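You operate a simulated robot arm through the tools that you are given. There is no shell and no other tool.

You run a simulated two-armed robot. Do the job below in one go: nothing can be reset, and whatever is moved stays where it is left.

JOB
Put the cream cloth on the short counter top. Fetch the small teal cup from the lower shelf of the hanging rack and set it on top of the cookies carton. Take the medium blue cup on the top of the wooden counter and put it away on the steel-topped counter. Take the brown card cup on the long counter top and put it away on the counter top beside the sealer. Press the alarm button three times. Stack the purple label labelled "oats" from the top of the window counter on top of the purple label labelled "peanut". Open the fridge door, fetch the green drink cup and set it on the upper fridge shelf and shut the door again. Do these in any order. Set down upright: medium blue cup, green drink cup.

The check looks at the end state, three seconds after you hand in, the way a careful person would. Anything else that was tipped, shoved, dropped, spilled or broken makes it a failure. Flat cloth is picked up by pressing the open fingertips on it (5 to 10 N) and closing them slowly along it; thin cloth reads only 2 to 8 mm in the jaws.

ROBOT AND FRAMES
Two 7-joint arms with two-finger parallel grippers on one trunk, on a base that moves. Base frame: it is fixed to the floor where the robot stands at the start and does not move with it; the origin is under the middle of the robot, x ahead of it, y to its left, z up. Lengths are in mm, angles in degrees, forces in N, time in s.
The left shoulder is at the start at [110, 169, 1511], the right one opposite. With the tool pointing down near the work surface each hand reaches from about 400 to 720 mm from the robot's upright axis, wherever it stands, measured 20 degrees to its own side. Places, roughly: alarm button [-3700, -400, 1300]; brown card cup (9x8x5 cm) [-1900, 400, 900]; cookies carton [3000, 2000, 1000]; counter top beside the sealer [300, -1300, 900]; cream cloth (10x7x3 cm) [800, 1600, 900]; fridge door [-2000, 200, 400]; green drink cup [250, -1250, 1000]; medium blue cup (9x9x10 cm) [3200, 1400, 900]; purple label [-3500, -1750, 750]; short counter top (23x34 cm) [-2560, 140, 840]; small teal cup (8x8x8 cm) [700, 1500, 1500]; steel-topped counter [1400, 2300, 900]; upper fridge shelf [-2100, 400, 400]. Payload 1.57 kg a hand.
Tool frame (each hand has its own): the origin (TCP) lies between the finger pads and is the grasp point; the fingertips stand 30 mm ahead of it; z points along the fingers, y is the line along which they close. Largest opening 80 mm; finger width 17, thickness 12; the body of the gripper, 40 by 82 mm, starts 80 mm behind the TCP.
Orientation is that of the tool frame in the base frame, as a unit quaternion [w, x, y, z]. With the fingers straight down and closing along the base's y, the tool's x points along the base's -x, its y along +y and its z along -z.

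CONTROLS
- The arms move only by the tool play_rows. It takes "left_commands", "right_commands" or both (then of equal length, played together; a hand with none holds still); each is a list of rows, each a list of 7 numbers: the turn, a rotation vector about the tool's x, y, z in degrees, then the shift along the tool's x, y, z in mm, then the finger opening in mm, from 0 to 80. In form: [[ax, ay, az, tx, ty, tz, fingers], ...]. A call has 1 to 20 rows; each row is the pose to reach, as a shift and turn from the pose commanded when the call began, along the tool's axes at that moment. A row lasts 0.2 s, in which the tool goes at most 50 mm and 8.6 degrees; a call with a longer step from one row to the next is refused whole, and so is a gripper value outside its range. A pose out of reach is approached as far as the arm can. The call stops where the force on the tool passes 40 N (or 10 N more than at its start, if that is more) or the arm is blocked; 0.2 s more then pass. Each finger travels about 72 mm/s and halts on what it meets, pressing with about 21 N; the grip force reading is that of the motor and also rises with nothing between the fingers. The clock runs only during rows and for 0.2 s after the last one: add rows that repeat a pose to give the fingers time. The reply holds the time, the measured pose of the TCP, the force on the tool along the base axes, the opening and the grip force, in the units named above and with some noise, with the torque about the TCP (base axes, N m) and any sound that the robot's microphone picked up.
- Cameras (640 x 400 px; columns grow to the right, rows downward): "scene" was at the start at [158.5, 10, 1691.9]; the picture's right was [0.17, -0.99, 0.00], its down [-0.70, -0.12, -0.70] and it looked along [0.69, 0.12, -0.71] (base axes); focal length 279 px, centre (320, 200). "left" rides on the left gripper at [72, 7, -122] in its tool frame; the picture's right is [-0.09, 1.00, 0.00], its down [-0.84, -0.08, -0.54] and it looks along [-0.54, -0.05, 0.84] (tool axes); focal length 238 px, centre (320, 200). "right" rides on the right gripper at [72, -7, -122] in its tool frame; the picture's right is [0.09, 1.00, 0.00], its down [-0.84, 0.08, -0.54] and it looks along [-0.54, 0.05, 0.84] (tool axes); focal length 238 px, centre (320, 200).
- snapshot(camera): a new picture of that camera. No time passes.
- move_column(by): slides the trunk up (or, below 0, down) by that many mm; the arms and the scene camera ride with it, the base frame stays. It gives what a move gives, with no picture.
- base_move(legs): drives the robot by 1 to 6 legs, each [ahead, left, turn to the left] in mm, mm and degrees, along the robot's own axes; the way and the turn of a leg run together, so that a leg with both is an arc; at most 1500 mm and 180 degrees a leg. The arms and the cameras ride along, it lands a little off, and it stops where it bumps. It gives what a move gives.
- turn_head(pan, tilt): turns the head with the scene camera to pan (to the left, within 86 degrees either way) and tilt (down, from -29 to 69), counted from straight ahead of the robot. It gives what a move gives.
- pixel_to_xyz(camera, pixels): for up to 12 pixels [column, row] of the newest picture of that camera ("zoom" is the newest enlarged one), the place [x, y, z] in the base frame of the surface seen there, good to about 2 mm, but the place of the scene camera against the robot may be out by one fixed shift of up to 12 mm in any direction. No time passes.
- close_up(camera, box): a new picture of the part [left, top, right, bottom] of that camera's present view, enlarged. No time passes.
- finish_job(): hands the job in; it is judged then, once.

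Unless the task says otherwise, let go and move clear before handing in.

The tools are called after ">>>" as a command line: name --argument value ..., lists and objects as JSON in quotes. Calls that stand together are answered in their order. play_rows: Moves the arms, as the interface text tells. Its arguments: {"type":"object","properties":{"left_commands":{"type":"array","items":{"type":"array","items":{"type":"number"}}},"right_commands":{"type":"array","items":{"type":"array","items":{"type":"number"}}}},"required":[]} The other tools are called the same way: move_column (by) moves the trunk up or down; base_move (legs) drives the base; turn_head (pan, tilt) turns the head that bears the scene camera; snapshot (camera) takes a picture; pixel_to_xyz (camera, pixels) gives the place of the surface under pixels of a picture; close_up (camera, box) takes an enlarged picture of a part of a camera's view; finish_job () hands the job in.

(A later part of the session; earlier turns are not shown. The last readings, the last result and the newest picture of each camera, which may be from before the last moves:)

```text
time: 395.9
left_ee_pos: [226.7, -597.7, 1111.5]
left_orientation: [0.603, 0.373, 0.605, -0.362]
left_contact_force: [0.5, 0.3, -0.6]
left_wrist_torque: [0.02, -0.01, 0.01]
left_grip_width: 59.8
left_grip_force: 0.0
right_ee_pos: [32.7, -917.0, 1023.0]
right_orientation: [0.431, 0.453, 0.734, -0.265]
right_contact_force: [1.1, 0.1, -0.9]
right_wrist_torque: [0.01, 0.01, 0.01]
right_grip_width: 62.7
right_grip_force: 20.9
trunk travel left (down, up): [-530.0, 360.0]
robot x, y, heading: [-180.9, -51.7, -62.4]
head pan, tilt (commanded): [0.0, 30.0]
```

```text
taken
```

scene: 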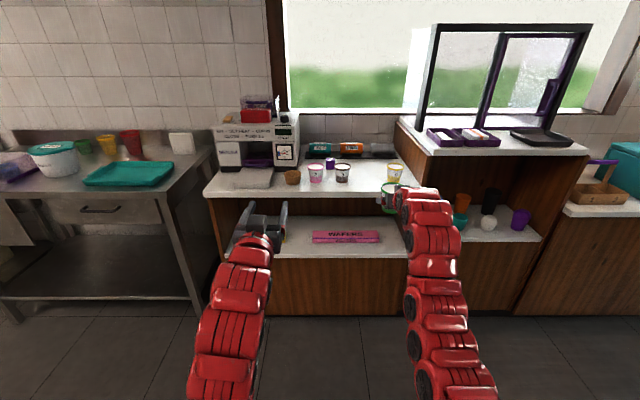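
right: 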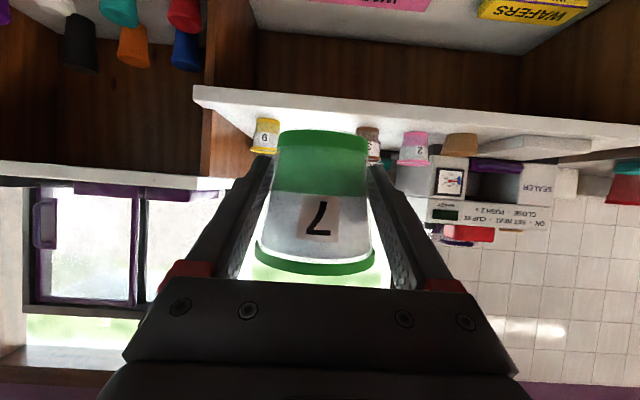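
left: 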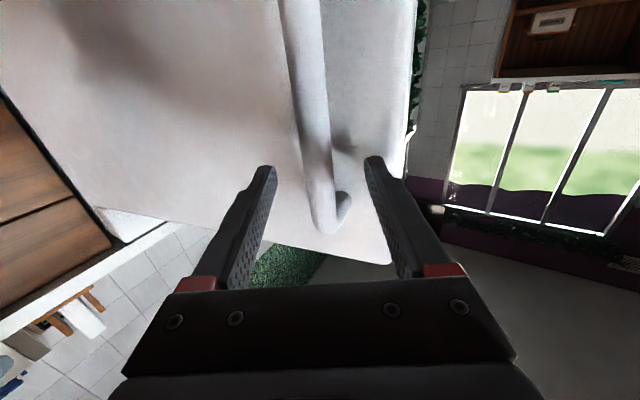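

The cup is upright in the hand. I'll draw the hand in, then turn around and travel to the fridge, keeping well clear of the open door.

>>> play_rows --right_commands '[[0, 0, 0, 10, 0, -17, 45], [0, 0, 0, 20, 0, -35, 45], [0, 0, 0, 30, 0, -53, 45], [0, 0, 0, 40, 0, -71, 45], [0, 0, 0, 50, 0, -89, 45], [0, 0, 0, 60, 0, -107, 45], [0, 0, 0, 69, 0, -123, 45]]'

>>> base_move --legs '[[0, 0, -90], [0, 0, -90], [-300, 0, 0]]'

>>> snapshot --camera "right"

```text
time: 397.5
left_ee_pos: [227.3, -597.1, 1112.7]
left_orientation: [0.604, 0.372, 0.605, -0.362]
left_contact_force: [-0.2, -0.1, 0.3]
left_wrist_torque: [0.02, 0.0, -0.01]
left_grip_width: 60.0
left_grip_force: 0.0
right_ee_pos: [-29.9, -792.3, 1022.3]
right_orientation: [0.43, 0.453, 0.734, -0.266]
right_contact_force: [-0.3, 0.2, -1.6]
right_wrist_torque: [-0.01, 0.04, -0.02]
right_grip_width: 62.5
right_grip_force: 20.9
trunk travel left (down, up): [-530.0, 360.0]
robot x, y, heading: [-181.2, -48.0, -62.8]
head pan, tilt (commanded): [0.0, 30.0]
```

```text
time: 407.1
left_ee_pos: [-455.7, 227.2, 1112.7]
left_orientation: [-0.36, 0.606, -0.372, -0.604]
left_contact_force: [0.0, 0.0, -0.1]
left_wrist_torque: [-0.02, -0.01, 0.03]
left_grip_width: 60.1
left_grip_force: 0.1
right_ee_pos: [-199.0, 420.6, 1022.2]
right_orientation: [-0.265, 0.734, -0.453, -0.432]
right_contact_force: [-0.1, -0.5, -1.6]
right_wrist_torque: [0.01, 0.02, 0.04]
right_grip_width: 61.8
right_grip_force: 20.8
trunk travel left (down, up): [-530.0, 360.0]
robot x, y, heading: [-46.3, -316.7, 117.4]
head pan, tilt (commanded): [0.0, 30.0]
```

```text
taken
```

right: 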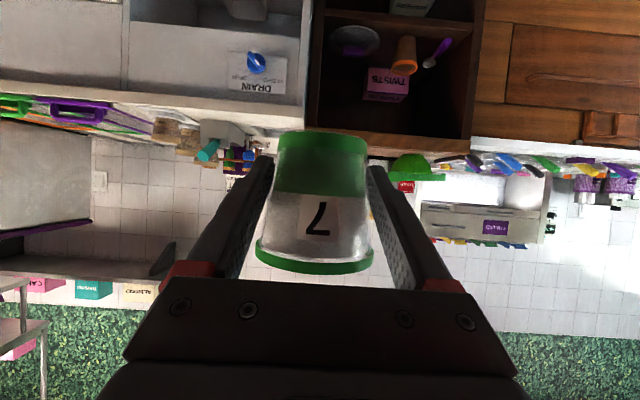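

All good. Driving left past the open door's edge (v≈590) with the hand staying at v≤510.

>>> base_move --legs '[[-20, 0, 0], [0, 1480, 0], [0, 185, 0]]'

>>> turn_head --pan -5 --tilt 30

>>> snapshot --camera "scene"

>>> snapshot --camera "right"

```text
time: 416.0
left_ee_pos: [-1919.0, -550.7, 1112.2]
left_orientation: [-0.364, 0.604, -0.375, -0.602]
left_contact_force: [-1.0, 0.2, -0.1]
left_wrist_torque: [0.03, -0.03, -0.03]
left_grip_width: 60.2
left_grip_force: 0.0
right_ee_pos: [-1658.5, -357.4, 1022.2]
right_orientation: [-0.268, 0.732, -0.457, -0.429]
right_contact_force: [0.6, 0.1, -0.6]
right_wrist_torque: [0.0, -0.06, -0.01]
right_grip_width: 62.0
right_grip_force: 20.4
trunk travel left (down, up): [-530.0, 360.0]
robot x, y, heading: [-1511.4, -1097.3, 117.3]
head pan, tilt (commanded): [0.0, 30.0]
```

```text
time: 416.7
left_ee_pos: [-1918.5, -549.8, 1112.6]
left_orientation: [-0.365, 0.603, -0.377, -0.601]
left_contact_force: [0.0, -0.7, -0.1]
left_wrist_torque: [0.0, 0.01, 0.0]
left_grip_width: 59.9
left_grip_force: 0.0
right_ee_pos: [-1659.9, -357.3, 1021.6]
right_orientation: [-0.266, 0.733, -0.456, -0.429]
right_contact_force: [-0.5, 0.3, -1.1]
right_wrist_torque: [-0.01, -0.03, -0.01]
right_grip_width: 62.0
right_grip_force: 21.5
trunk travel left (down, up): [-530.0, 360.0]
robot x, y, heading: [-1512.0, -1100.3, 117.2]
head pan, tilt (commanded): [-5.0, 30.0]
```

```text
taken
```

scene: 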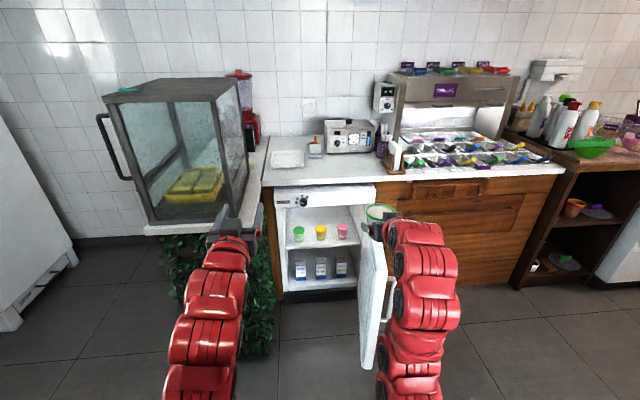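

```text
taken
```

right: 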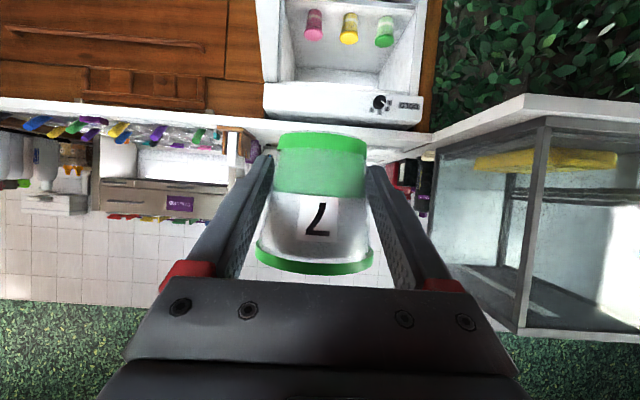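

The fridge interior is visible: upper shelf with green, yellow and pink cups at (299,233), (320,232), (342,231). Zooming in and measuring.

>>> close_up --camera "scene" --box '[260, 180, 400, 300]'

>>> pixel_to_xyz --camera "zoom" --pixels '[[178, 240], [275, 240], [375, 230], [178, 270], [275, 285], [370, 285], [275, 265], [130, 300], [460, 290], [275, 310], [420, 270], [130, 130]]'

```text
3.33 times, centred on (330, 240) of scene
```

zoom: 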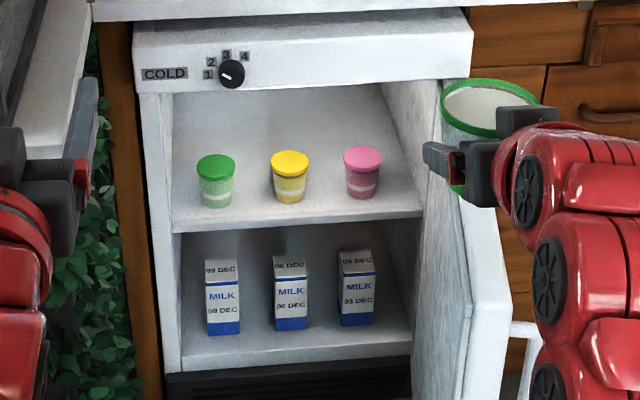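

```text
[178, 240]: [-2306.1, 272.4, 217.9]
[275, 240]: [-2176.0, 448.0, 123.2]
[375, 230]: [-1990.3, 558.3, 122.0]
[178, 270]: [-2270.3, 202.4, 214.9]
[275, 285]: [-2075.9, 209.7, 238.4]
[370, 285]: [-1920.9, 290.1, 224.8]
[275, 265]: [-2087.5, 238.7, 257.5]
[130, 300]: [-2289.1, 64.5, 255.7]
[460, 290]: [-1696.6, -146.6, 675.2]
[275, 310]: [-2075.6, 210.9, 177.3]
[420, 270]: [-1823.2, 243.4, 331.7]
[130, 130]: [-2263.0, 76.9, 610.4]
```

>>> pixel_to_xyz --camera "zoom" --pixels '[[216, 195], [290, 195], [363, 190], [290, 212], [330, 212], [250, 212], [185, 215], [410, 205], [250, 180], [327, 180], [250, 130], [400, 150]]'

>>> pixel_to_xyz --camera "zoom" --pixels '[[216, 165], [290, 160], [363, 155], [327, 200], [253, 203], [290, 222], [170, 160], [420, 160], [327, 150], [253, 150], [180, 190], [395, 190]]'

```text
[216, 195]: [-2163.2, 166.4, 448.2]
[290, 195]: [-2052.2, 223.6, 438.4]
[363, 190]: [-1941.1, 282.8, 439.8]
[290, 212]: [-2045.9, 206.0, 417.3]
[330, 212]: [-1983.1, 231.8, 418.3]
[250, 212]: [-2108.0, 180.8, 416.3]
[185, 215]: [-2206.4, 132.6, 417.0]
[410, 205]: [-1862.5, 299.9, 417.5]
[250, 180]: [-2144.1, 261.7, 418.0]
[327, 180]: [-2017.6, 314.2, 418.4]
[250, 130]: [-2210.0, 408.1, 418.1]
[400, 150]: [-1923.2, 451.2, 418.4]
```

```text
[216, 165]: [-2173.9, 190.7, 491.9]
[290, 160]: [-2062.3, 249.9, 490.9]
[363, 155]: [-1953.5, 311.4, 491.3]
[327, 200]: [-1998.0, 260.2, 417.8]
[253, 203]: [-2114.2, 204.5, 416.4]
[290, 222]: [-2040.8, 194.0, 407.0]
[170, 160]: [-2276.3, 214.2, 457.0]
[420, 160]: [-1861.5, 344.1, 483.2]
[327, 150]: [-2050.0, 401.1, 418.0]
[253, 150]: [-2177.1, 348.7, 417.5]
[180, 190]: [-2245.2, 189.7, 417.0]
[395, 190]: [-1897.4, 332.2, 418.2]
```

The upper shelf (z≈424) has three lidded cups standing in a front row (v≈1150–1210, tops z≈498); the free area is behind them, around (u≈-1675, v≈1330). I need to know the headroom, so I'll lower the trunk and look straight in.

>>> move_column --by -400

>>> turn_head --pan -8 --tilt 18

>>> snapshot --camera "scene"

>>> close_up --camera "scene" --box '[260, 140, 400, 260]'

```text
time: 420.5
left_ee_pos: [-1918.5, -550.1, 711.6]
left_orientation: [-0.365, 0.603, -0.376, -0.601]
left_contact_force: [-0.6, -0.5, -0.3]
left_wrist_torque: [0.0, 0.02, 0.06]
left_grip_width: 60.1
left_grip_force: 0.0
right_ee_pos: [-1659.5, -358.6, 622.4]
right_orientation: [-0.267, 0.732, -0.457, -0.43]
right_contact_force: [0.2, -0.4, -1.0]
right_wrist_torque: [-0.02, -0.01, 0.03]
right_grip_width: 61.6
right_grip_force: 20.7
trunk travel left (down, up): [-130.0, 760.0]
robot x, y, heading: [-1512.3, -1098.7, 117.2]
head pan, tilt (commanded): [-5.0, 30.0]
```

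```text
time: 421.2
left_ee_pos: [-1918.1, -549.2, 712.4]
left_orientation: [-0.365, 0.603, -0.375, -0.602]
left_contact_force: [0.5, -0.5, -1.4]
left_wrist_torque: [0.0, 0.0, -0.01]
left_grip_width: 60.0
left_grip_force: 0.1
right_ee_pos: [-1659.1, -358.3, 621.2]
right_orientation: [-0.266, 0.732, -0.457, -0.429]
right_contact_force: [0.5, -0.9, -0.1]
right_wrist_torque: [-0.02, 0.0, 0.03]
right_grip_width: 61.8
right_grip_force: 20.7
trunk travel left (down, up): [-130.0, 760.0]
robot x, y, heading: [-1508.3, -1098.3, 117.3]
head pan, tilt (commanded): [-8.0, 18.0]
```

```text
taken
```

scene: 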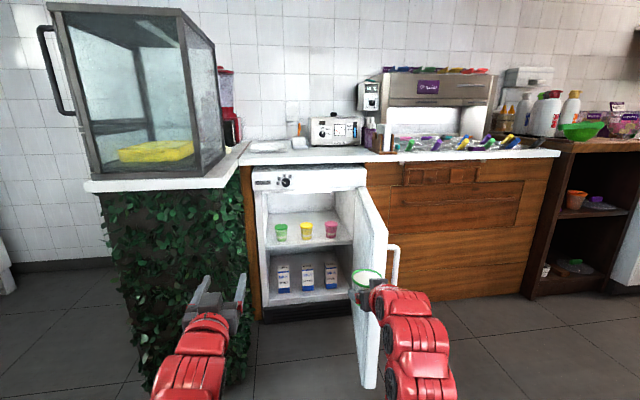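

```text
3.33 times, centred on (330, 200) of scene
```

zoom: 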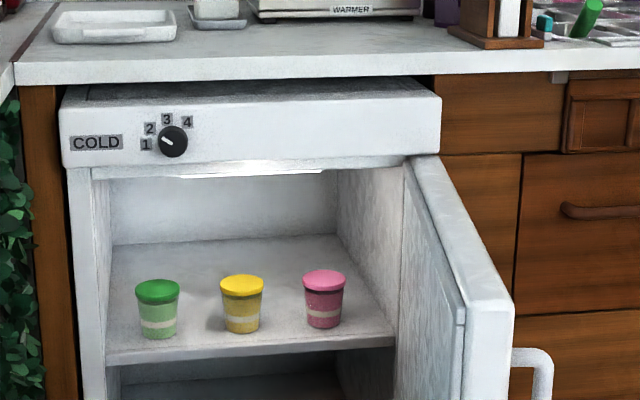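

>>> pixel_to_xyz --camera "zoom" --pixels '[[150, 178], [220, 182], [300, 178], [220, 160], [220, 210], [220, 238], [340, 200], [100, 200], [360, 175], [250, 172], [395, 170], [220, 190]]'

>>> pixel_to_xyz --camera "zoom" --pixels '[[157, 287], [242, 282], [324, 277], [200, 330], [285, 325], [200, 270], [285, 265], [140, 250], [320, 245], [370, 300], [108, 330], [106, 260]]'

```text
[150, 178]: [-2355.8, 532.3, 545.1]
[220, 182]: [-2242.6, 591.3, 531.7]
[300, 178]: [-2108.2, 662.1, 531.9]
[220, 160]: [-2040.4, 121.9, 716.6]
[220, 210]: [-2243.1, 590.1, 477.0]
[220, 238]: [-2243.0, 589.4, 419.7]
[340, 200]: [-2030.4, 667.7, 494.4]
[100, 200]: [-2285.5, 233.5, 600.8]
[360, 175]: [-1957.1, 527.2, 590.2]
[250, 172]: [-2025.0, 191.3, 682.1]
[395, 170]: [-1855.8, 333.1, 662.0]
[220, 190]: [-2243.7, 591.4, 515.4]
```

```text
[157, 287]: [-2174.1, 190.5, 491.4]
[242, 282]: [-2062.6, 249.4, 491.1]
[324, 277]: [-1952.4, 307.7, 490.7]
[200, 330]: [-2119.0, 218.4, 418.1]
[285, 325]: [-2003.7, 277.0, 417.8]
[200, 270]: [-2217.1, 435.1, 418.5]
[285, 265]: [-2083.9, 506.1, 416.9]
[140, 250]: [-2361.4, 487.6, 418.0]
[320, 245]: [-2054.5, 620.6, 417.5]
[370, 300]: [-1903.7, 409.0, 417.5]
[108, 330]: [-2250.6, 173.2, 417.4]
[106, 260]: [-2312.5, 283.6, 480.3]
```

The interior is deep (back wall v≈1562) and its ceiling is at z≈689. Inserting straight along the tilted hand's axis should clear both the ceiling and the lidded cups; I'll check how thick my wrist and forearm are.

>>> close_up --camera "scene" --box '[340, 255, 480, 400]'

>>> pixel_to_xyz --camera "zoom" --pixels '[[105, 130], [175, 95], [150, 130], [180, 140], [215, 175], [330, 165], [250, 200], [235, 250], [370, 250], [300, 230], [260, 290], [400, 300]]'

```text
2.76 times, centred on (410, 328) of scene
```

zoom: 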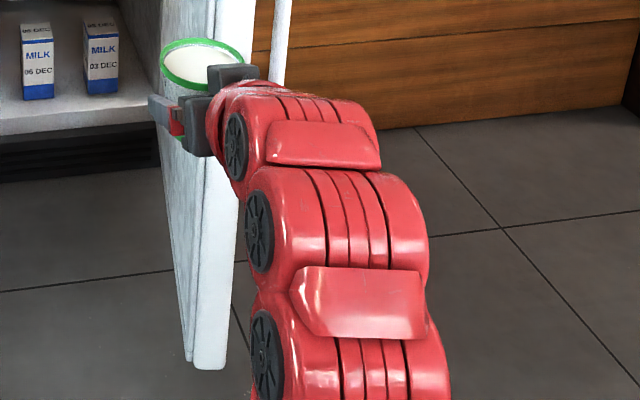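

```text
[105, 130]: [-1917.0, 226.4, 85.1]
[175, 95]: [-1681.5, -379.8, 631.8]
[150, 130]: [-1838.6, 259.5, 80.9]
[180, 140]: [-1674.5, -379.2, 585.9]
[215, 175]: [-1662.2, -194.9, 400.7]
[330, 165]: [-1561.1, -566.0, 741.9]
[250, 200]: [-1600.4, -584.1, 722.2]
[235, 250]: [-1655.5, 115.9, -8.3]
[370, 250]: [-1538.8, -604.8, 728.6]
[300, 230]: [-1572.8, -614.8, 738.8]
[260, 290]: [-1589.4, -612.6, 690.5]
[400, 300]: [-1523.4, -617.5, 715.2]
```

The arm is bulky near the wrist, so I need its exact shape. I'll sample points along the hand and wrist in an enlarged view.

>>> close_up --camera "scene" --box '[345, 260, 425, 325]'

>>> pixel_to_xyz --camera "zoom" --pixels '[[230, 85], [215, 100], [170, 130], [130, 130], [200, 150], [235, 125], [270, 115], [300, 130], [330, 150], [280, 170], [340, 200], [400, 200]]'

```text
6.15 times, centred on (385, 292) of scene
```

zoom: 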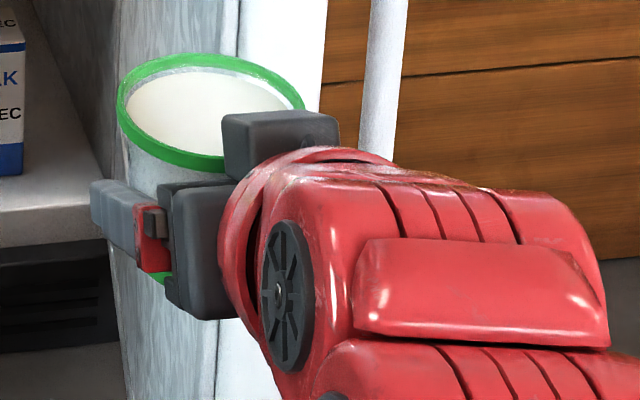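

```text
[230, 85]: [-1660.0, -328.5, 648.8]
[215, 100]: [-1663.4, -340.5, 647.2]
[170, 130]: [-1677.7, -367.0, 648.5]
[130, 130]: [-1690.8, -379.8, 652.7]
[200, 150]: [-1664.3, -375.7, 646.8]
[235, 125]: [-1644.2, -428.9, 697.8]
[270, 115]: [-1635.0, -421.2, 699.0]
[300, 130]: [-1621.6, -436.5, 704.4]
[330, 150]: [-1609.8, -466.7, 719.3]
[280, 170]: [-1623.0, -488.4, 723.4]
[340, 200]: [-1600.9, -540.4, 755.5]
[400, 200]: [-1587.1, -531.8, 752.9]
```

Good news: the wrist is only about ±33 mm thick vertically, so inserting along the hand's axis to v≈1345 clears the lids by ~16 mm and the ceiling by ~20 mm. First I'll raise the left hand out of the way (above counter height).

>>> play_rows --left_commands '[[0, 0, 0, -30, -5, 0, 60], [0, 0, 0, -60, -10, 0, 60], [0, 0, 0, -90, -15, 0, 60], [0, 0, 0, -120, -20, 0, 60], [0, 0, 0, -150, -25, 0, 60], [0, 0, 0, -180, -30, 0, 60], [0, 0, 0, -210, -35, 0, 60], [0, 0, 0, -240, -40, 0, 60], [0, 0, 0, -270, -45, 0, 60], [0, 0, 0, -300, -50, 0, 60]]'

>>> play_rows --right_commands '[[0, 0, 0, 10, 0, 0, 45], [0, 0, 0, 20, 0, -5, 45], [0, 0, 0, 32, 0, -10, 45], [0, 0, 0, 45, 0, -16, 45], [0, 0, 0, 58, 0, -22, 45], [0, 0, 0, 73, 0, -32, 45], [0, 0, 0, 73, 0, -32, 45]]'

>>> snapshot --camera "scene"

```text
time: 423.4
left_ee_pos: [-1872.0, -523.5, 1013.2]
left_orientation: [-0.364, 0.604, -0.374, -0.602]
left_contact_force: [0.2, -0.2, 0.3]
left_wrist_torque: [-0.02, -0.02, -0.03]
left_grip_width: 60.1
left_grip_force: 0.1
right_ee_pos: [-1657.9, -357.2, 621.5]
right_orientation: [-0.267, 0.732, -0.457, -0.43]
right_contact_force: [-0.2, -0.2, -1.1]
right_wrist_torque: [-0.01, 0.03, -0.02]
right_grip_width: 61.8
right_grip_force: 20.7
trunk travel left (down, up): [-130.0, 760.0]
robot x, y, heading: [-1512.3, -1096.5, 117.2]
head pan, tilt (commanded): [-8.0, 18.0]
```

```text
time: 425.0
left_ee_pos: [-1872.1, -522.4, 1012.3]
left_orientation: [-0.365, 0.603, -0.376, -0.602]
left_contact_force: [-0.8, 0.1, 0.4]
left_wrist_torque: [-0.01, -0.03, 0.02]
left_grip_width: 59.9
left_grip_force: 0.0
right_ee_pos: [-1632.5, -414.8, 573.7]
right_orientation: [-0.267, 0.732, -0.456, -0.43]
right_contact_force: [-0.1, 0.1, -1.8]
right_wrist_torque: [-0.01, -0.01, 0.0]
right_grip_width: 61.7
right_grip_force: 21.0
trunk travel left (down, up): [-130.0, 760.0]
robot x, y, heading: [-1510.5, -1097.6, 117.2]
head pan, tilt (commanded): [-8.0, 18.0]
```

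```text
taken
```

scene: 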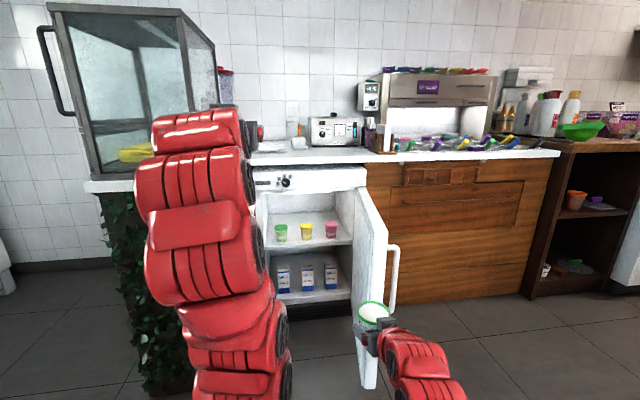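

Both hands are posed. I'll check where the left elbow is, since it will pass near the tank counter.

>>> pixel_to_xyz --camera "scene" --pixels '[[140, 190], [150, 250], [155, 290], [180, 320], [195, 360], [200, 390], [160, 130], [200, 160], [250, 250], [270, 330]]'

```text
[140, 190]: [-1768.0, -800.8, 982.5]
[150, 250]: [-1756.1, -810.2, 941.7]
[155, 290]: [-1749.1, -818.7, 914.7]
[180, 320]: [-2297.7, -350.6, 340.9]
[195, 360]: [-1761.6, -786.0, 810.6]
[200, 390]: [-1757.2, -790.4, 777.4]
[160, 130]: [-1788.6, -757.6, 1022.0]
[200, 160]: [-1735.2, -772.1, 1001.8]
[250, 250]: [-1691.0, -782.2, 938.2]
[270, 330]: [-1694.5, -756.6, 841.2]
```

The left arm stays clear of the tank counter. Now a small turn to square the hand with the fridge, then drive ahead 520 mm.

>>> base_move --legs '[[0, 0, 1.2], [520, 0, 0]]'

>>> snapshot --camera "right"

>>> snapshot --camera "scene"

```text
time: 428.4
left_ee_pos: [-2134.9, -83.8, 1010.6]
left_orientation: [-0.356, 0.609, -0.366, -0.607]
left_contact_force: [-0.8, -1.0, 0.3]
left_wrist_torque: [-0.01, -0.01, -0.01]
left_grip_width: 60.1
left_grip_force: 0.0
right_ee_pos: [-1898.5, 32.1, 573.3]
right_orientation: [-0.259, 0.74, -0.445, -0.433]
right_contact_force: [-0.5, -1.0, -1.0]
right_wrist_torque: [-0.04, 0.02, 0.0]
right_grip_width: 61.5
right_grip_force: 20.9
trunk travel left (down, up): [-130.0, 760.0]
robot x, y, heading: [-1754.2, -645.4, 119.0]
head pan, tilt (commanded): [-8.0, 18.0]
```

```text
taken
```

right: 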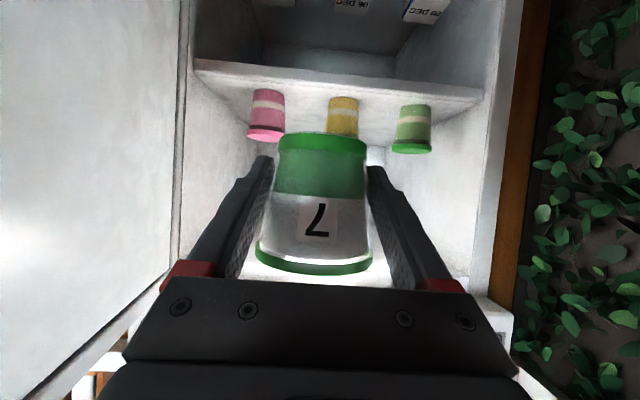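

```text
taken
```

scene: 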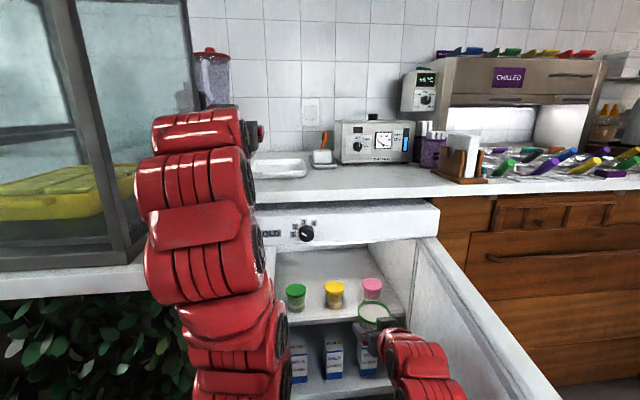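

The wrist camera now sees the row: pink (265,115), yellow (343,113), green (412,127). Measuring lids, shelf and walls precisely.

>>> close_up --camera "right" --box '[170, 40, 530, 190]'

>>> pixel_to_xyz --camera "right" --pixels '[[265, 110], [265, 128], [266, 136], [249, 128], [283, 128], [343, 105], [343, 120], [412, 115], [412, 146], [300, 90], [300, 80], [380, 90]]'

>>> pixel_to_xyz --camera "right" --pixels '[[330, 115], [356, 115], [394, 145], [430, 148], [220, 150], [460, 150], [375, 150], [240, 100], [440, 90], [455, 270], [480, 200], [330, 72]]'

```text
1.78 times, centred on (350, 115) of right
```

zoom: 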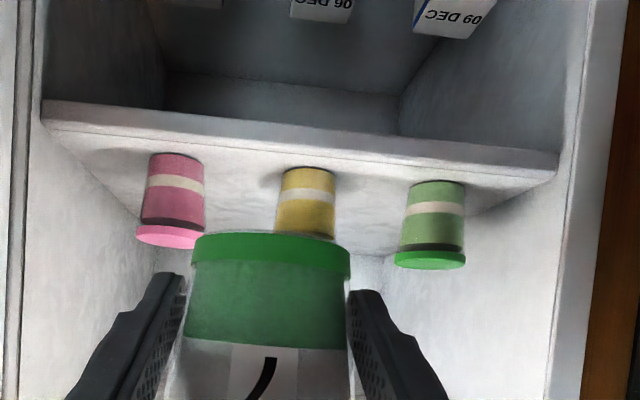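

```text
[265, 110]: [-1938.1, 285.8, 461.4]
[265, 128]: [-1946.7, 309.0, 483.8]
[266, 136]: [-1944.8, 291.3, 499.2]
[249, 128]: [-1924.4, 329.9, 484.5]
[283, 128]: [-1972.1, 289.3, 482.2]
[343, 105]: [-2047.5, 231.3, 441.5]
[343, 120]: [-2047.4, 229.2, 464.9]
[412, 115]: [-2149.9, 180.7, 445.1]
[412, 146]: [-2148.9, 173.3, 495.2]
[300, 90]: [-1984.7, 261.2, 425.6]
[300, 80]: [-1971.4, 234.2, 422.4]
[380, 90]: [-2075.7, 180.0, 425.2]
```

```text
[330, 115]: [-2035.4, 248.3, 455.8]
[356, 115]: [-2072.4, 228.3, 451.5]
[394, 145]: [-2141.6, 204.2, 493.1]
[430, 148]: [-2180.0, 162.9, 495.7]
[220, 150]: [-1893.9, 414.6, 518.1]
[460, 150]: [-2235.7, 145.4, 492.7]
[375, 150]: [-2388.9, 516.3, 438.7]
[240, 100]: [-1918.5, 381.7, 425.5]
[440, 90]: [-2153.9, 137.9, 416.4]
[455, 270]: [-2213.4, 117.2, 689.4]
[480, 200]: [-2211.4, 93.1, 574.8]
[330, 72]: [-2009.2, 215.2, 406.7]
```

Lids are at z≈499, shelf z≈425.5; the lane between yellow and pink is at u≈-1646 while the cup is at u≈-1667, so I'll shift the hand 20 mm right. Also checking the door's free edge for the base's clearance.

>>> play_rows --right_commands '[[0, 0, 0, 0, -7, 0, 45], [0, 0, 0, 0, -14, 0, 45], [0, 0, 0, 0, -20, 0, 45], [0, 0, 0, 0, -20, 0, 45]]'

>>> turn_head --pan -25 --tilt 40

>>> snapshot --camera "scene"

```text
time: 429.4
left_ee_pos: [-2135.2, -83.6, 1011.4]
left_orientation: [-0.355, 0.609, -0.366, -0.607]
left_contact_force: [-0.4, -0.7, 0.1]
left_wrist_torque: [0.01, 0.02, -0.01]
left_grip_width: 59.9
left_grip_force: 0.1
right_ee_pos: [-1880.9, 40.9, 573.6]
right_orientation: [-0.26, 0.739, -0.444, -0.435]
right_contact_force: [0.6, -0.1, -1.6]
right_wrist_torque: [0.01, -0.04, 0.02]
right_grip_width: 62.0
right_grip_force: 20.7
trunk travel left (down, up): [-130.0, 760.0]
robot x, y, heading: [-1757.6, -648.0, 118.9]
head pan, tilt (commanded): [-8.0, 18.0]
```

```text
time: 430.2
left_ee_pos: [-2135.3, -84.5, 1010.7]
left_orientation: [-0.355, 0.609, -0.366, -0.608]
left_contact_force: [-0.4, -0.7, -0.6]
left_wrist_torque: [-0.02, -0.01, 0.01]
left_grip_width: 59.9
left_grip_force: 0.1
right_ee_pos: [-1880.7, 41.0, 573.7]
right_orientation: [-0.26, 0.739, -0.445, -0.434]
right_contact_force: [0.2, 0.2, -1.4]
right_wrist_torque: [-0.03, -0.03, 0.02]
right_grip_width: 61.7
right_grip_force: 20.7
trunk travel left (down, up): [-130.0, 760.0]
robot x, y, heading: [-1758.9, -646.7, 118.8]
head pan, tilt (commanded): [-25.0, 40.0]
```

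```text
taken
```

scene: 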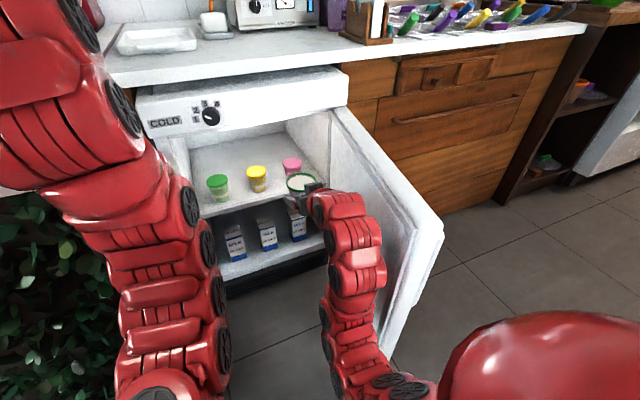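

>>> pixel_to_xyz --camera "scene" --pixels '[[440, 222], [410, 230], [425, 215], [395, 340], [405, 330], [400, 200], [350, 120], [370, 170], [338, 108], [415, 215]]'

>>> close_up --camera "scene" --box '[320, 90, 460, 370]'

```text
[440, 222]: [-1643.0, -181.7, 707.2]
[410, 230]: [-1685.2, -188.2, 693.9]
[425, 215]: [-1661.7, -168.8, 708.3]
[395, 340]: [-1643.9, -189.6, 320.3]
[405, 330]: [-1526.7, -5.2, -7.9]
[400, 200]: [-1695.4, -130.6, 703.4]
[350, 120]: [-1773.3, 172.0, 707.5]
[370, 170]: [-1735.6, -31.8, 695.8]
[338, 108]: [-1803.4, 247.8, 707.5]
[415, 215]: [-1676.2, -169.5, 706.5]
```

```text
1.43 times, centred on (390, 230) of scene
```

zoom: 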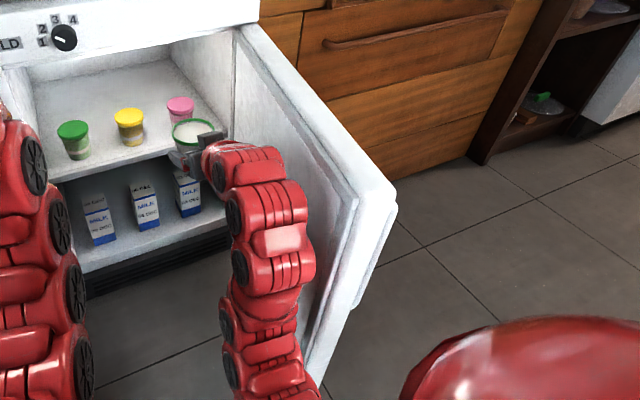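

The door's inner free corner is at about (u≈-1583, v≈612), so I'll stop the base at v≈455. Raising 12 mm for the right insertion line, then driving in.

>>> move_column --by 12

>>> base_move --legs '[[212, -6, 0]]'

>>> snapshot --camera "right"

>>> snapshot --camera "scene"

```text
time: 430.8
left_ee_pos: [-2135.8, -82.5, 1023.0]
left_orientation: [-0.355, 0.609, -0.366, -0.607]
left_contact_force: [-0.5, 0.4, -0.1]
left_wrist_torque: [0.0, -0.01, -0.03]
left_grip_width: 60.1
left_grip_force: 0.1
right_ee_pos: [-1880.0, 40.7, 586.2]
right_orientation: [-0.26, 0.74, -0.445, -0.433]
right_contact_force: [-0.2, 0.0, -1.8]
right_wrist_torque: [-0.02, 0.01, -0.04]
right_grip_width: 61.6
right_grip_force: 21.0
trunk travel left (down, up): [-142.0, 748.0]
robot x, y, heading: [-1754.6, -647.8, 118.8]
head pan, tilt (commanded): [-25.0, 40.0]
```

```text
time: 432.5
left_ee_pos: [-2231.3, 102.3, 1023.5]
left_orientation: [-0.355, 0.609, -0.365, -0.608]
left_contact_force: [-0.4, 0.3, -0.3]
left_wrist_torque: [-0.01, 0.03, -0.01]
left_grip_width: 59.8
left_grip_force: 0.0
right_ee_pos: [-1976.4, 228.5, 585.2]
right_orientation: [-0.26, 0.739, -0.445, -0.433]
right_contact_force: [0.2, 0.0, -2.2]
right_wrist_torque: [-0.01, -0.02, 0.01]
right_grip_width: 61.6
right_grip_force: 20.8
trunk travel left (down, up): [-142.0, 748.0]
robot x, y, heading: [-1851.9, -462.7, 118.7]
head pan, tilt (commanded): [-25.0, 40.0]
```

```text
taken
```

right: 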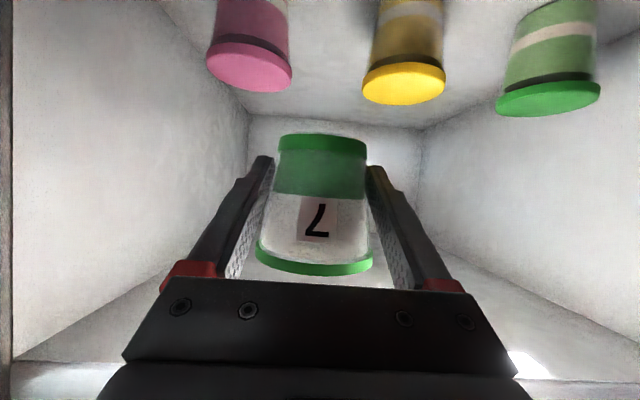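

```text
taken
```

scene: 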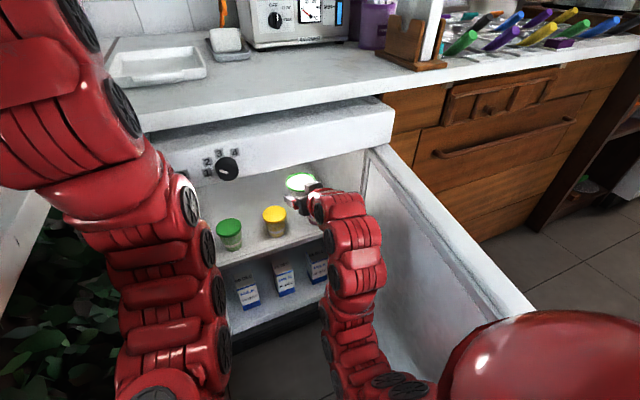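

The cup hovers in the opening between the pink and yellow lids. A last check of lid heights and the free shelf area behind.

>>> pixel_to_xyz --camera "right" --pixels '[[250, 65], [291, 70], [405, 82], [363, 78], [445, 82], [320, 60], [320, 90], [330, 110], [320, 125], [548, 100], [100, 370], [600, 380]]'

```text
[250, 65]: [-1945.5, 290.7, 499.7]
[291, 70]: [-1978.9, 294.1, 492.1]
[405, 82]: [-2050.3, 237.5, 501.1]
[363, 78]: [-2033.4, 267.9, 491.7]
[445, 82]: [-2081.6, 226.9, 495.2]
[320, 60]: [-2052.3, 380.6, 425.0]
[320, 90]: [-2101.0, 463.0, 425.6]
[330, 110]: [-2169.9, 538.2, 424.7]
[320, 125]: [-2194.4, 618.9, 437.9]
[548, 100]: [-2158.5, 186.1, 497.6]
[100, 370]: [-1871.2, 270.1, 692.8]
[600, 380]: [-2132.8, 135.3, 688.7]
```

Lids at z≈500, ceiling lip ≈690, shelf 425 – all as planned and the hand is centred in the lane. Inserting along the hand's axis, first 120 mm.

>>> play_rows --right_commands '[[0, 0, 0, 0, 0, 20, 45], [0, 0, 0, 0, 0, 40, 45], [0, 0, 0, 0, 0, 60, 45], [0, 0, 0, 0, 0, 80, 45], [0, 0, 0, 0, 0, 100, 45], [0, 0, 0, 0, 0, 120, 45], [0, 0, 0, 0, 0, 120, 45]]'

>>> snapshot --camera "right"

>>> snapshot --camera "scene"

```text
time: 434.1
left_ee_pos: [-2231.6, 103.3, 1024.2]
left_orientation: [-0.355, 0.609, -0.365, -0.608]
left_contact_force: [-0.1, -0.9, 0.0]
left_wrist_torque: [-0.02, 0.01, 0.0]
left_grip_width: 60.1
left_grip_force: 0.0
right_ee_pos: [-2025.6, 322.0, 526.3]
right_orientation: [-0.261, 0.739, -0.446, -0.433]
right_contact_force: [-0.1, -0.3, -1.5]
right_wrist_torque: [-0.01, -0.02, 0.01]
right_grip_width: 61.6
right_grip_force: 21.2
trunk travel left (down, up): [-142.0, 748.0]
robot x, y, heading: [-1853.0, -464.7, 118.9]
head pan, tilt (commanded): [-25.0, 40.0]
```

```text
taken
```

right: 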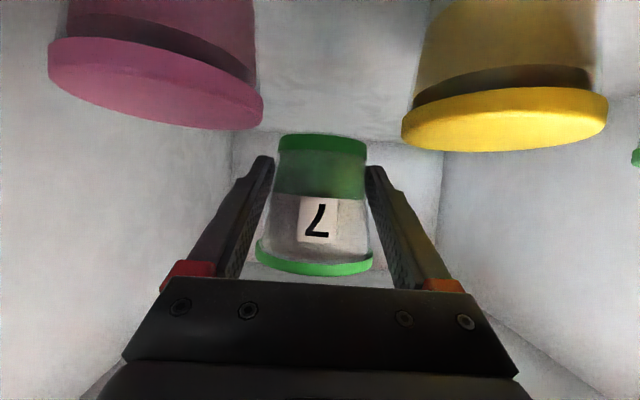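

```text
taken
```

scene: 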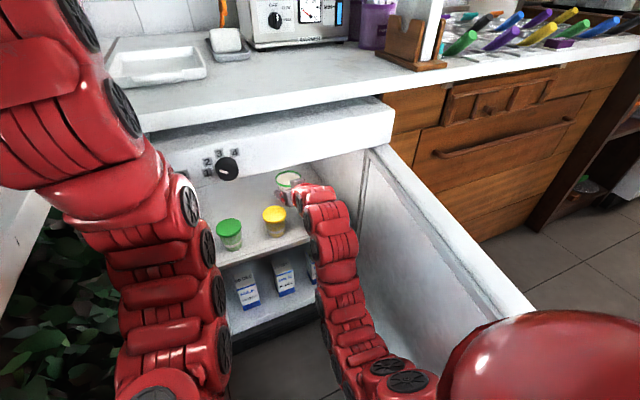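

Past the lids with no contact. Next 110 mm along the axis.

>>> play_rows --right_commands '[[0, 0, 0, 0, 0, 18, 45], [0, 0, 0, 0, 0, 36, 45], [0, 0, 0, 0, 0, 54, 45], [0, 0, 0, 0, 0, 72, 45], [0, 0, 0, 0, 0, 90, 45], [0, 0, 0, 0, 0, 110, 45], [0, 0, 0, 0, 0, 110, 45]]'

>>> snapshot --camera "right"

>>> close_up --camera "scene" --box '[180, 120, 420, 330]'

```text
time: 435.7
left_ee_pos: [-2231.7, 103.3, 1023.0]
left_orientation: [-0.356, 0.609, -0.366, -0.607]
left_contact_force: [-0.3, 0.3, 0.5]
left_wrist_torque: [0.01, -0.01, 0.0]
left_grip_width: 60.1
left_grip_force: 0.2
right_ee_pos: [-2071.1, 405.6, 471.2]
right_orientation: [-0.26, 0.74, -0.444, -0.434]
right_contact_force: [-0.1, 0.5, -1.8]
right_wrist_torque: [0.01, 0.01, -0.01]
right_grip_width: 61.5
right_grip_force: 20.4
trunk travel left (down, up): [-142.0, 748.0]
robot x, y, heading: [-1854.2, -456.3, 118.7]
head pan, tilt (commanded): [-25.0, 40.0]
```

```text
taken
```

right: 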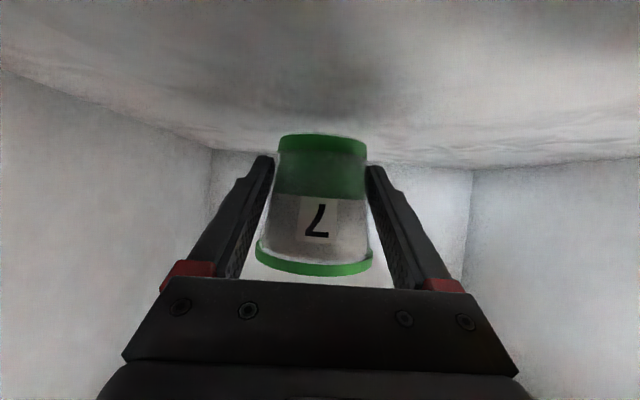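

```text
1.90 times, centred on (300, 225) of scene
```

zoom: 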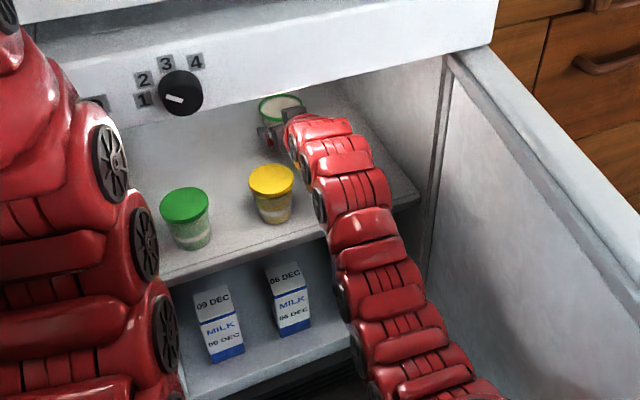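

13 mm above the shelf, no contact. I'll check the arm's height over the row (pink is hidden below the wrist).

>>> pixel_to_xyz --camera "zoom" --pixels '[[330, 130], [345, 160], [310, 150], [300, 165], [350, 190], [325, 200], [370, 160], [365, 220], [340, 240], [385, 200], [272, 180], [300, 190]]'

```text
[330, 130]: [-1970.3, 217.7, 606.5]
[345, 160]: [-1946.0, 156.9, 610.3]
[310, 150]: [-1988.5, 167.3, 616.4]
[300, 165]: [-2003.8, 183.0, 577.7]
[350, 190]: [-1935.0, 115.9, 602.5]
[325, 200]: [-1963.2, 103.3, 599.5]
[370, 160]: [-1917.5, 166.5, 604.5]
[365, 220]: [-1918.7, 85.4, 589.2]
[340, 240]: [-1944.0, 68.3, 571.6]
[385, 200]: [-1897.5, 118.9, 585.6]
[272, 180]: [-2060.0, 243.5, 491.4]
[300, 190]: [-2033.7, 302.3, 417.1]
```

The thick part of the wrist is in front of the row and well under the ceiling. Continuing 22 mm along the axis, then feeling for the shelf.

>>> play_rows --right_commands '[[0, 0, 0, 0, 0, 8, 45], [0, 0, 0, 0, 0, 16, 45], [0, 0, 0, 0, 0, 21, 45]]'

>>> play_rows --right_commands '[[0, 0, 0, 0.9, 0, 0.5, 45], [0, 0, 0, 1.7, 0, 1, 45]]'

>>> play_rows --right_commands '[[0, 0, 0, 0.9, 0, 0.5, 45], [0, 0, 0, 1.7, 0, 1, 45]]'

```text
time: 436.5
left_ee_pos: [-2230.4, 103.8, 1023.5]
left_orientation: [-0.356, 0.609, -0.367, -0.607]
left_contact_force: [0.2, 0.4, -1.0]
left_wrist_torque: [-0.01, -0.04, 0.02]
left_grip_width: 60.0
left_grip_force: 0.1
right_ee_pos: [-2079.4, 422.2, 461.7]
right_orientation: [-0.26, 0.74, -0.445, -0.433]
right_contact_force: [-0.3, -0.2, -1.6]
right_wrist_torque: [0.0, -0.04, 0.03]
right_grip_width: 61.5
right_grip_force: 21.1
trunk travel left (down, up): [-142.0, 748.0]
robot x, y, heading: [-1854.6, -462.5, 118.8]
head pan, tilt (commanded): [-25.0, 40.0]
```

```text
time: 437.1
left_ee_pos: [-2231.6, 104.2, 1023.9]
left_orientation: [-0.356, 0.609, -0.366, -0.607]
left_contact_force: [1.3, -0.9, 0.4]
left_wrist_torque: [-0.01, 0.01, 0.02]
left_grip_width: 59.9
left_grip_force: 0.1
right_ee_pos: [-2080.1, 421.7, 459.8]
right_orientation: [-0.259, 0.74, -0.445, -0.434]
right_contact_force: [-0.2, 1.0, -0.8]
right_wrist_torque: [-0.04, -0.01, -0.01]
right_grip_width: 61.5
right_grip_force: 20.5
trunk travel left (down, up): [-142.0, 748.0]
robot x, y, heading: [-1854.6, -457.1, 118.7]
head pan, tilt (commanded): [-25.0, 40.0]
```

```text
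time: 437.7
left_ee_pos: [-2230.1, 103.5, 1023.7]
left_orientation: [-0.355, 0.609, -0.367, -0.607]
left_contact_force: [-0.8, -0.7, 0.9]
left_wrist_torque: [0.01, 0.02, -0.01]
left_grip_width: 59.9
left_grip_force: 0.0
right_ee_pos: [-2080.4, 420.9, 458.8]
right_orientation: [-0.259, 0.739, -0.445, -0.434]
right_contact_force: [0.6, -1.2, -1.9]
right_wrist_torque: [-0.02, -0.02, -0.01]
right_grip_width: 61.5
right_grip_force: 20.7
trunk travel left (down, up): [-142.0, 748.0]
robot x, y, heading: [-1853.6, -462.5, 118.9]
head pan, tilt (commanded): [-25.0, 40.0]
```

>>> play_rows --right_commands '[[0, 0, 0, 0.9, 0, 0.5, 45], [0, 0, 0, 1.7, 0, 1, 45]]'

>>> play_rows --right_commands '[[0, 0, 0, 0.9, 0, 0.5, 45], [0, 0, 0, 1.7, 0, 1, 45]]'

>>> snapshot --camera "right"

```text
time: 438.3
left_ee_pos: [-2231.7, 103.7, 1024.7]
left_orientation: [-0.355, 0.609, -0.366, -0.607]
left_contact_force: [0.3, -0.7, 0.2]
left_wrist_torque: [0.0, -0.01, -0.01]
left_grip_width: 59.7
left_grip_force: 0.0
right_ee_pos: [-2078.1, 422.0, 455.8]
right_orientation: [-0.26, 0.739, -0.445, -0.434]
right_contact_force: [-0.3, -0.2, -1.2]
right_wrist_torque: [-0.04, 0.0, -0.03]
right_grip_width: 61.4
right_grip_force: 21.1
trunk travel left (down, up): [-142.0, 748.0]
robot x, y, heading: [-1853.3, -464.9, 118.9]
head pan, tilt (commanded): [-25.0, 40.0]
```

```text
time: 438.9
left_ee_pos: [-2231.3, 103.0, 1023.5]
left_orientation: [-0.354, 0.609, -0.366, -0.608]
left_contact_force: [0.3, 0.0, 0.1]
left_wrist_torque: [0.01, 0.01, -0.05]
left_grip_width: 60.0
left_grip_force: 0.0
right_ee_pos: [-2079.3, 421.5, 455.5]
right_orientation: [-0.261, 0.739, -0.446, -0.433]
right_contact_force: [0.2, 1.6, 1.0]
right_wrist_torque: [0.04, -0.06, 0.02]
right_grip_width: 61.6
right_grip_force: 21.0
trunk travel left (down, up): [-142.0, 748.0]
robot x, y, heading: [-1854.7, -464.1, 119.0]
head pan, tilt (commanded): [-25.0, 40.0]
```

```text
taken
```

right: 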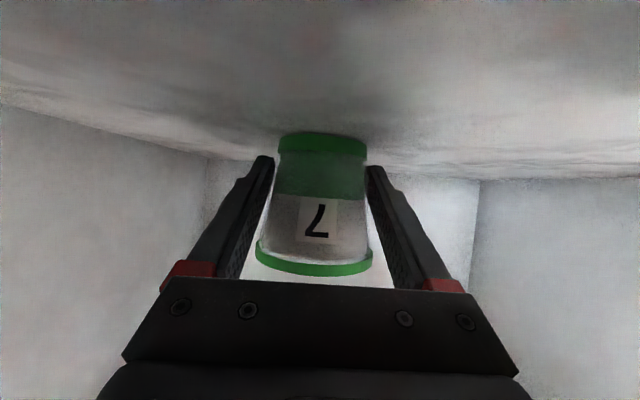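

The weight is now carried by the shelf (force changed sign). One more millimetre, then release.

>>> play_rows --right_commands '[[0, 0, 0, 0.9, 0, 0.5, 45], [0, 0, 0, 0.9, 0, 0.5, 45]]'

>>> play_rows --right_commands '[[0, 0, 0, 0, 0, 0, 64], [0, 0, 0, 0, 0, 0, 70], [0, 0, 0, 0, 0, 0, 76], [0, 0, 0, 0, 0, 0, 80], [0, 0, 0, 0, 0, 0, 80]]'

>>> snapshot --camera "right"

```text
time: 439.5
left_ee_pos: [-2231.9, 103.1, 1024.5]
left_orientation: [-0.356, 0.609, -0.366, -0.608]
left_contact_force: [0.2, -0.3, 0.1]
left_wrist_torque: [-0.03, 0.03, -0.01]
left_grip_width: 60.2
left_grip_force: 0.0
right_ee_pos: [-2080.2, 420.8, 454.7]
right_orientation: [-0.261, 0.738, -0.445, -0.435]
right_contact_force: [-0.8, 1.4, 7.0]
right_wrist_torque: [-0.01, -0.15, -0.01]
right_grip_width: 61.3
right_grip_force: 20.5
trunk travel left (down, up): [-142.0, 748.0]
robot x, y, heading: [-1851.2, -460.9, 118.9]
head pan, tilt (commanded): [-25.0, 40.0]
```

```text
time: 440.7
left_ee_pos: [-2232.6, 103.7, 1024.4]
left_orientation: [-0.356, 0.608, -0.367, -0.607]
left_contact_force: [-0.9, -0.9, -0.9]
left_wrist_torque: [0.01, -0.01, 0.01]
left_grip_width: 60.4
left_grip_force: 0.1
right_ee_pos: [-2080.0, 421.5, 454.4]
right_orientation: [-0.261, 0.738, -0.446, -0.434]
right_contact_force: [-1.3, 0.0, 0.4]
right_wrist_torque: [-0.02, -0.01, 0.01]
right_grip_width: 79.8
right_grip_force: 0.1
trunk travel left (down, up): [-142.0, 748.0]
robot x, y, heading: [-1854.4, -463.3, 118.7]
head pan, tilt (commanded): [-25.0, 40.0]
```

```text
taken
```

right: 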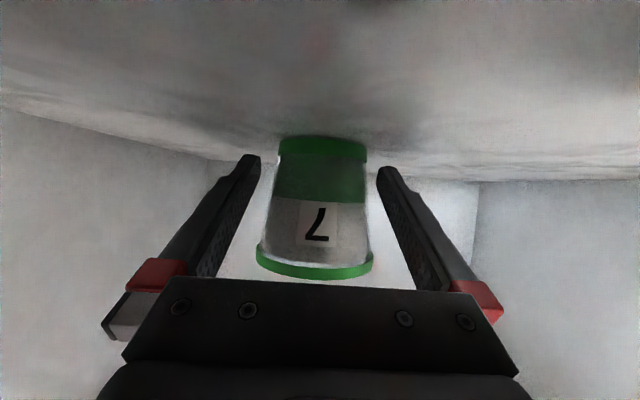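

The cup stands free on the shelf. Withdrawing along the same line.

>>> play_rows --right_commands '[[0, 0, 0, 0, 0, -15, 80], [0, 0, 0, 0, 0, -30, 80], [0, 0, 0, 0, 0, -45, 80], [0, 0, 0, 0, 0, -60, 80], [0, 0, 0, -1, 0, -80, 80], [0, 0, 0, -2, 0, -100, 80], [0, 0, 0, -3, 0, -120, 80], [0, 0, 0, -4, 0, -140, 80], [0, 0, 0, -4, 0, -160, 80], [0, 0, 0, -4, 0, -180, 80], [0, 0, 0, -4, 0, -200, 80], [0, 0, 0, -4, 0, -220, 80], [0, 0, 0, -4, 0, -240, 80]]'

>>> snapshot --camera "right"

>>> snapshot --camera "scene"

```text
time: 443.5
left_ee_pos: [-2231.5, 103.2, 1023.4]
left_orientation: [-0.355, 0.609, -0.365, -0.608]
left_contact_force: [-0.4, 1.1, 0.5]
left_wrist_torque: [0.01, 0.02, 0.0]
left_grip_width: 60.0
left_grip_force: 0.1
right_ee_pos: [-1982.7, 238.1, 575.6]
right_orientation: [-0.259, 0.74, -0.445, -0.434]
right_contact_force: [-0.9, 0.2, -0.7]
right_wrist_torque: [-0.01, 0.0, -0.02]
right_grip_width: 80.1
right_grip_force: 0.1
trunk travel left (down, up): [-142.0, 748.0]
robot x, y, heading: [-1852.9, -462.3, 118.9]
head pan, tilt (commanded): [-25.0, 40.0]
```

```text
taken
```

right: 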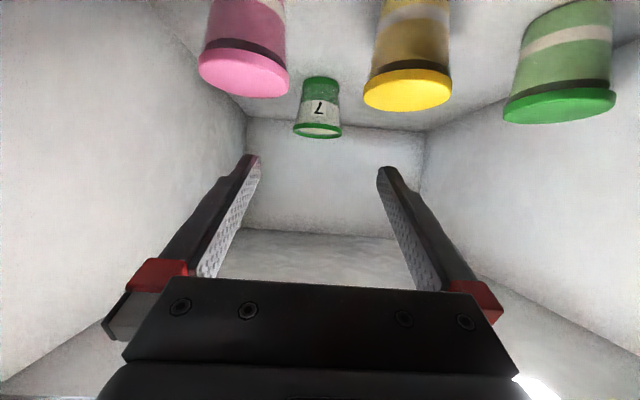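

```text
taken
```

scene: 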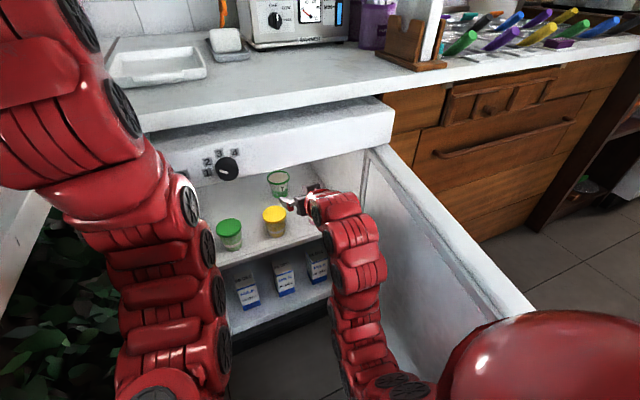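

Cup 7 stands upright behind the row. I'll verify that the row cups didn't move.

>>> pixel_to_xyz --camera "right" --pixels '[[245, 70], [287, 75], [407, 85], [366, 82], [560, 100], [318, 100], [318, 130]]'

>>> close_up --camera "right" --box '[180, 0, 640, 200]'

```text
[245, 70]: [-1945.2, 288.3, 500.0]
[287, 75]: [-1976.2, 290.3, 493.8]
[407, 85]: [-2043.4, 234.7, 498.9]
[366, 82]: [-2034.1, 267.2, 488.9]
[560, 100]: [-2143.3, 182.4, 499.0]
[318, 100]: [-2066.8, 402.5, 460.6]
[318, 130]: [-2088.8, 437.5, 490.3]
```

```text
1.39 times, centred on (410, 100) of right
```

zoom: 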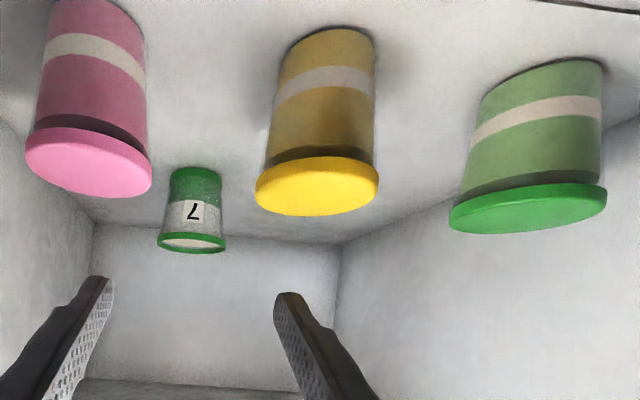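

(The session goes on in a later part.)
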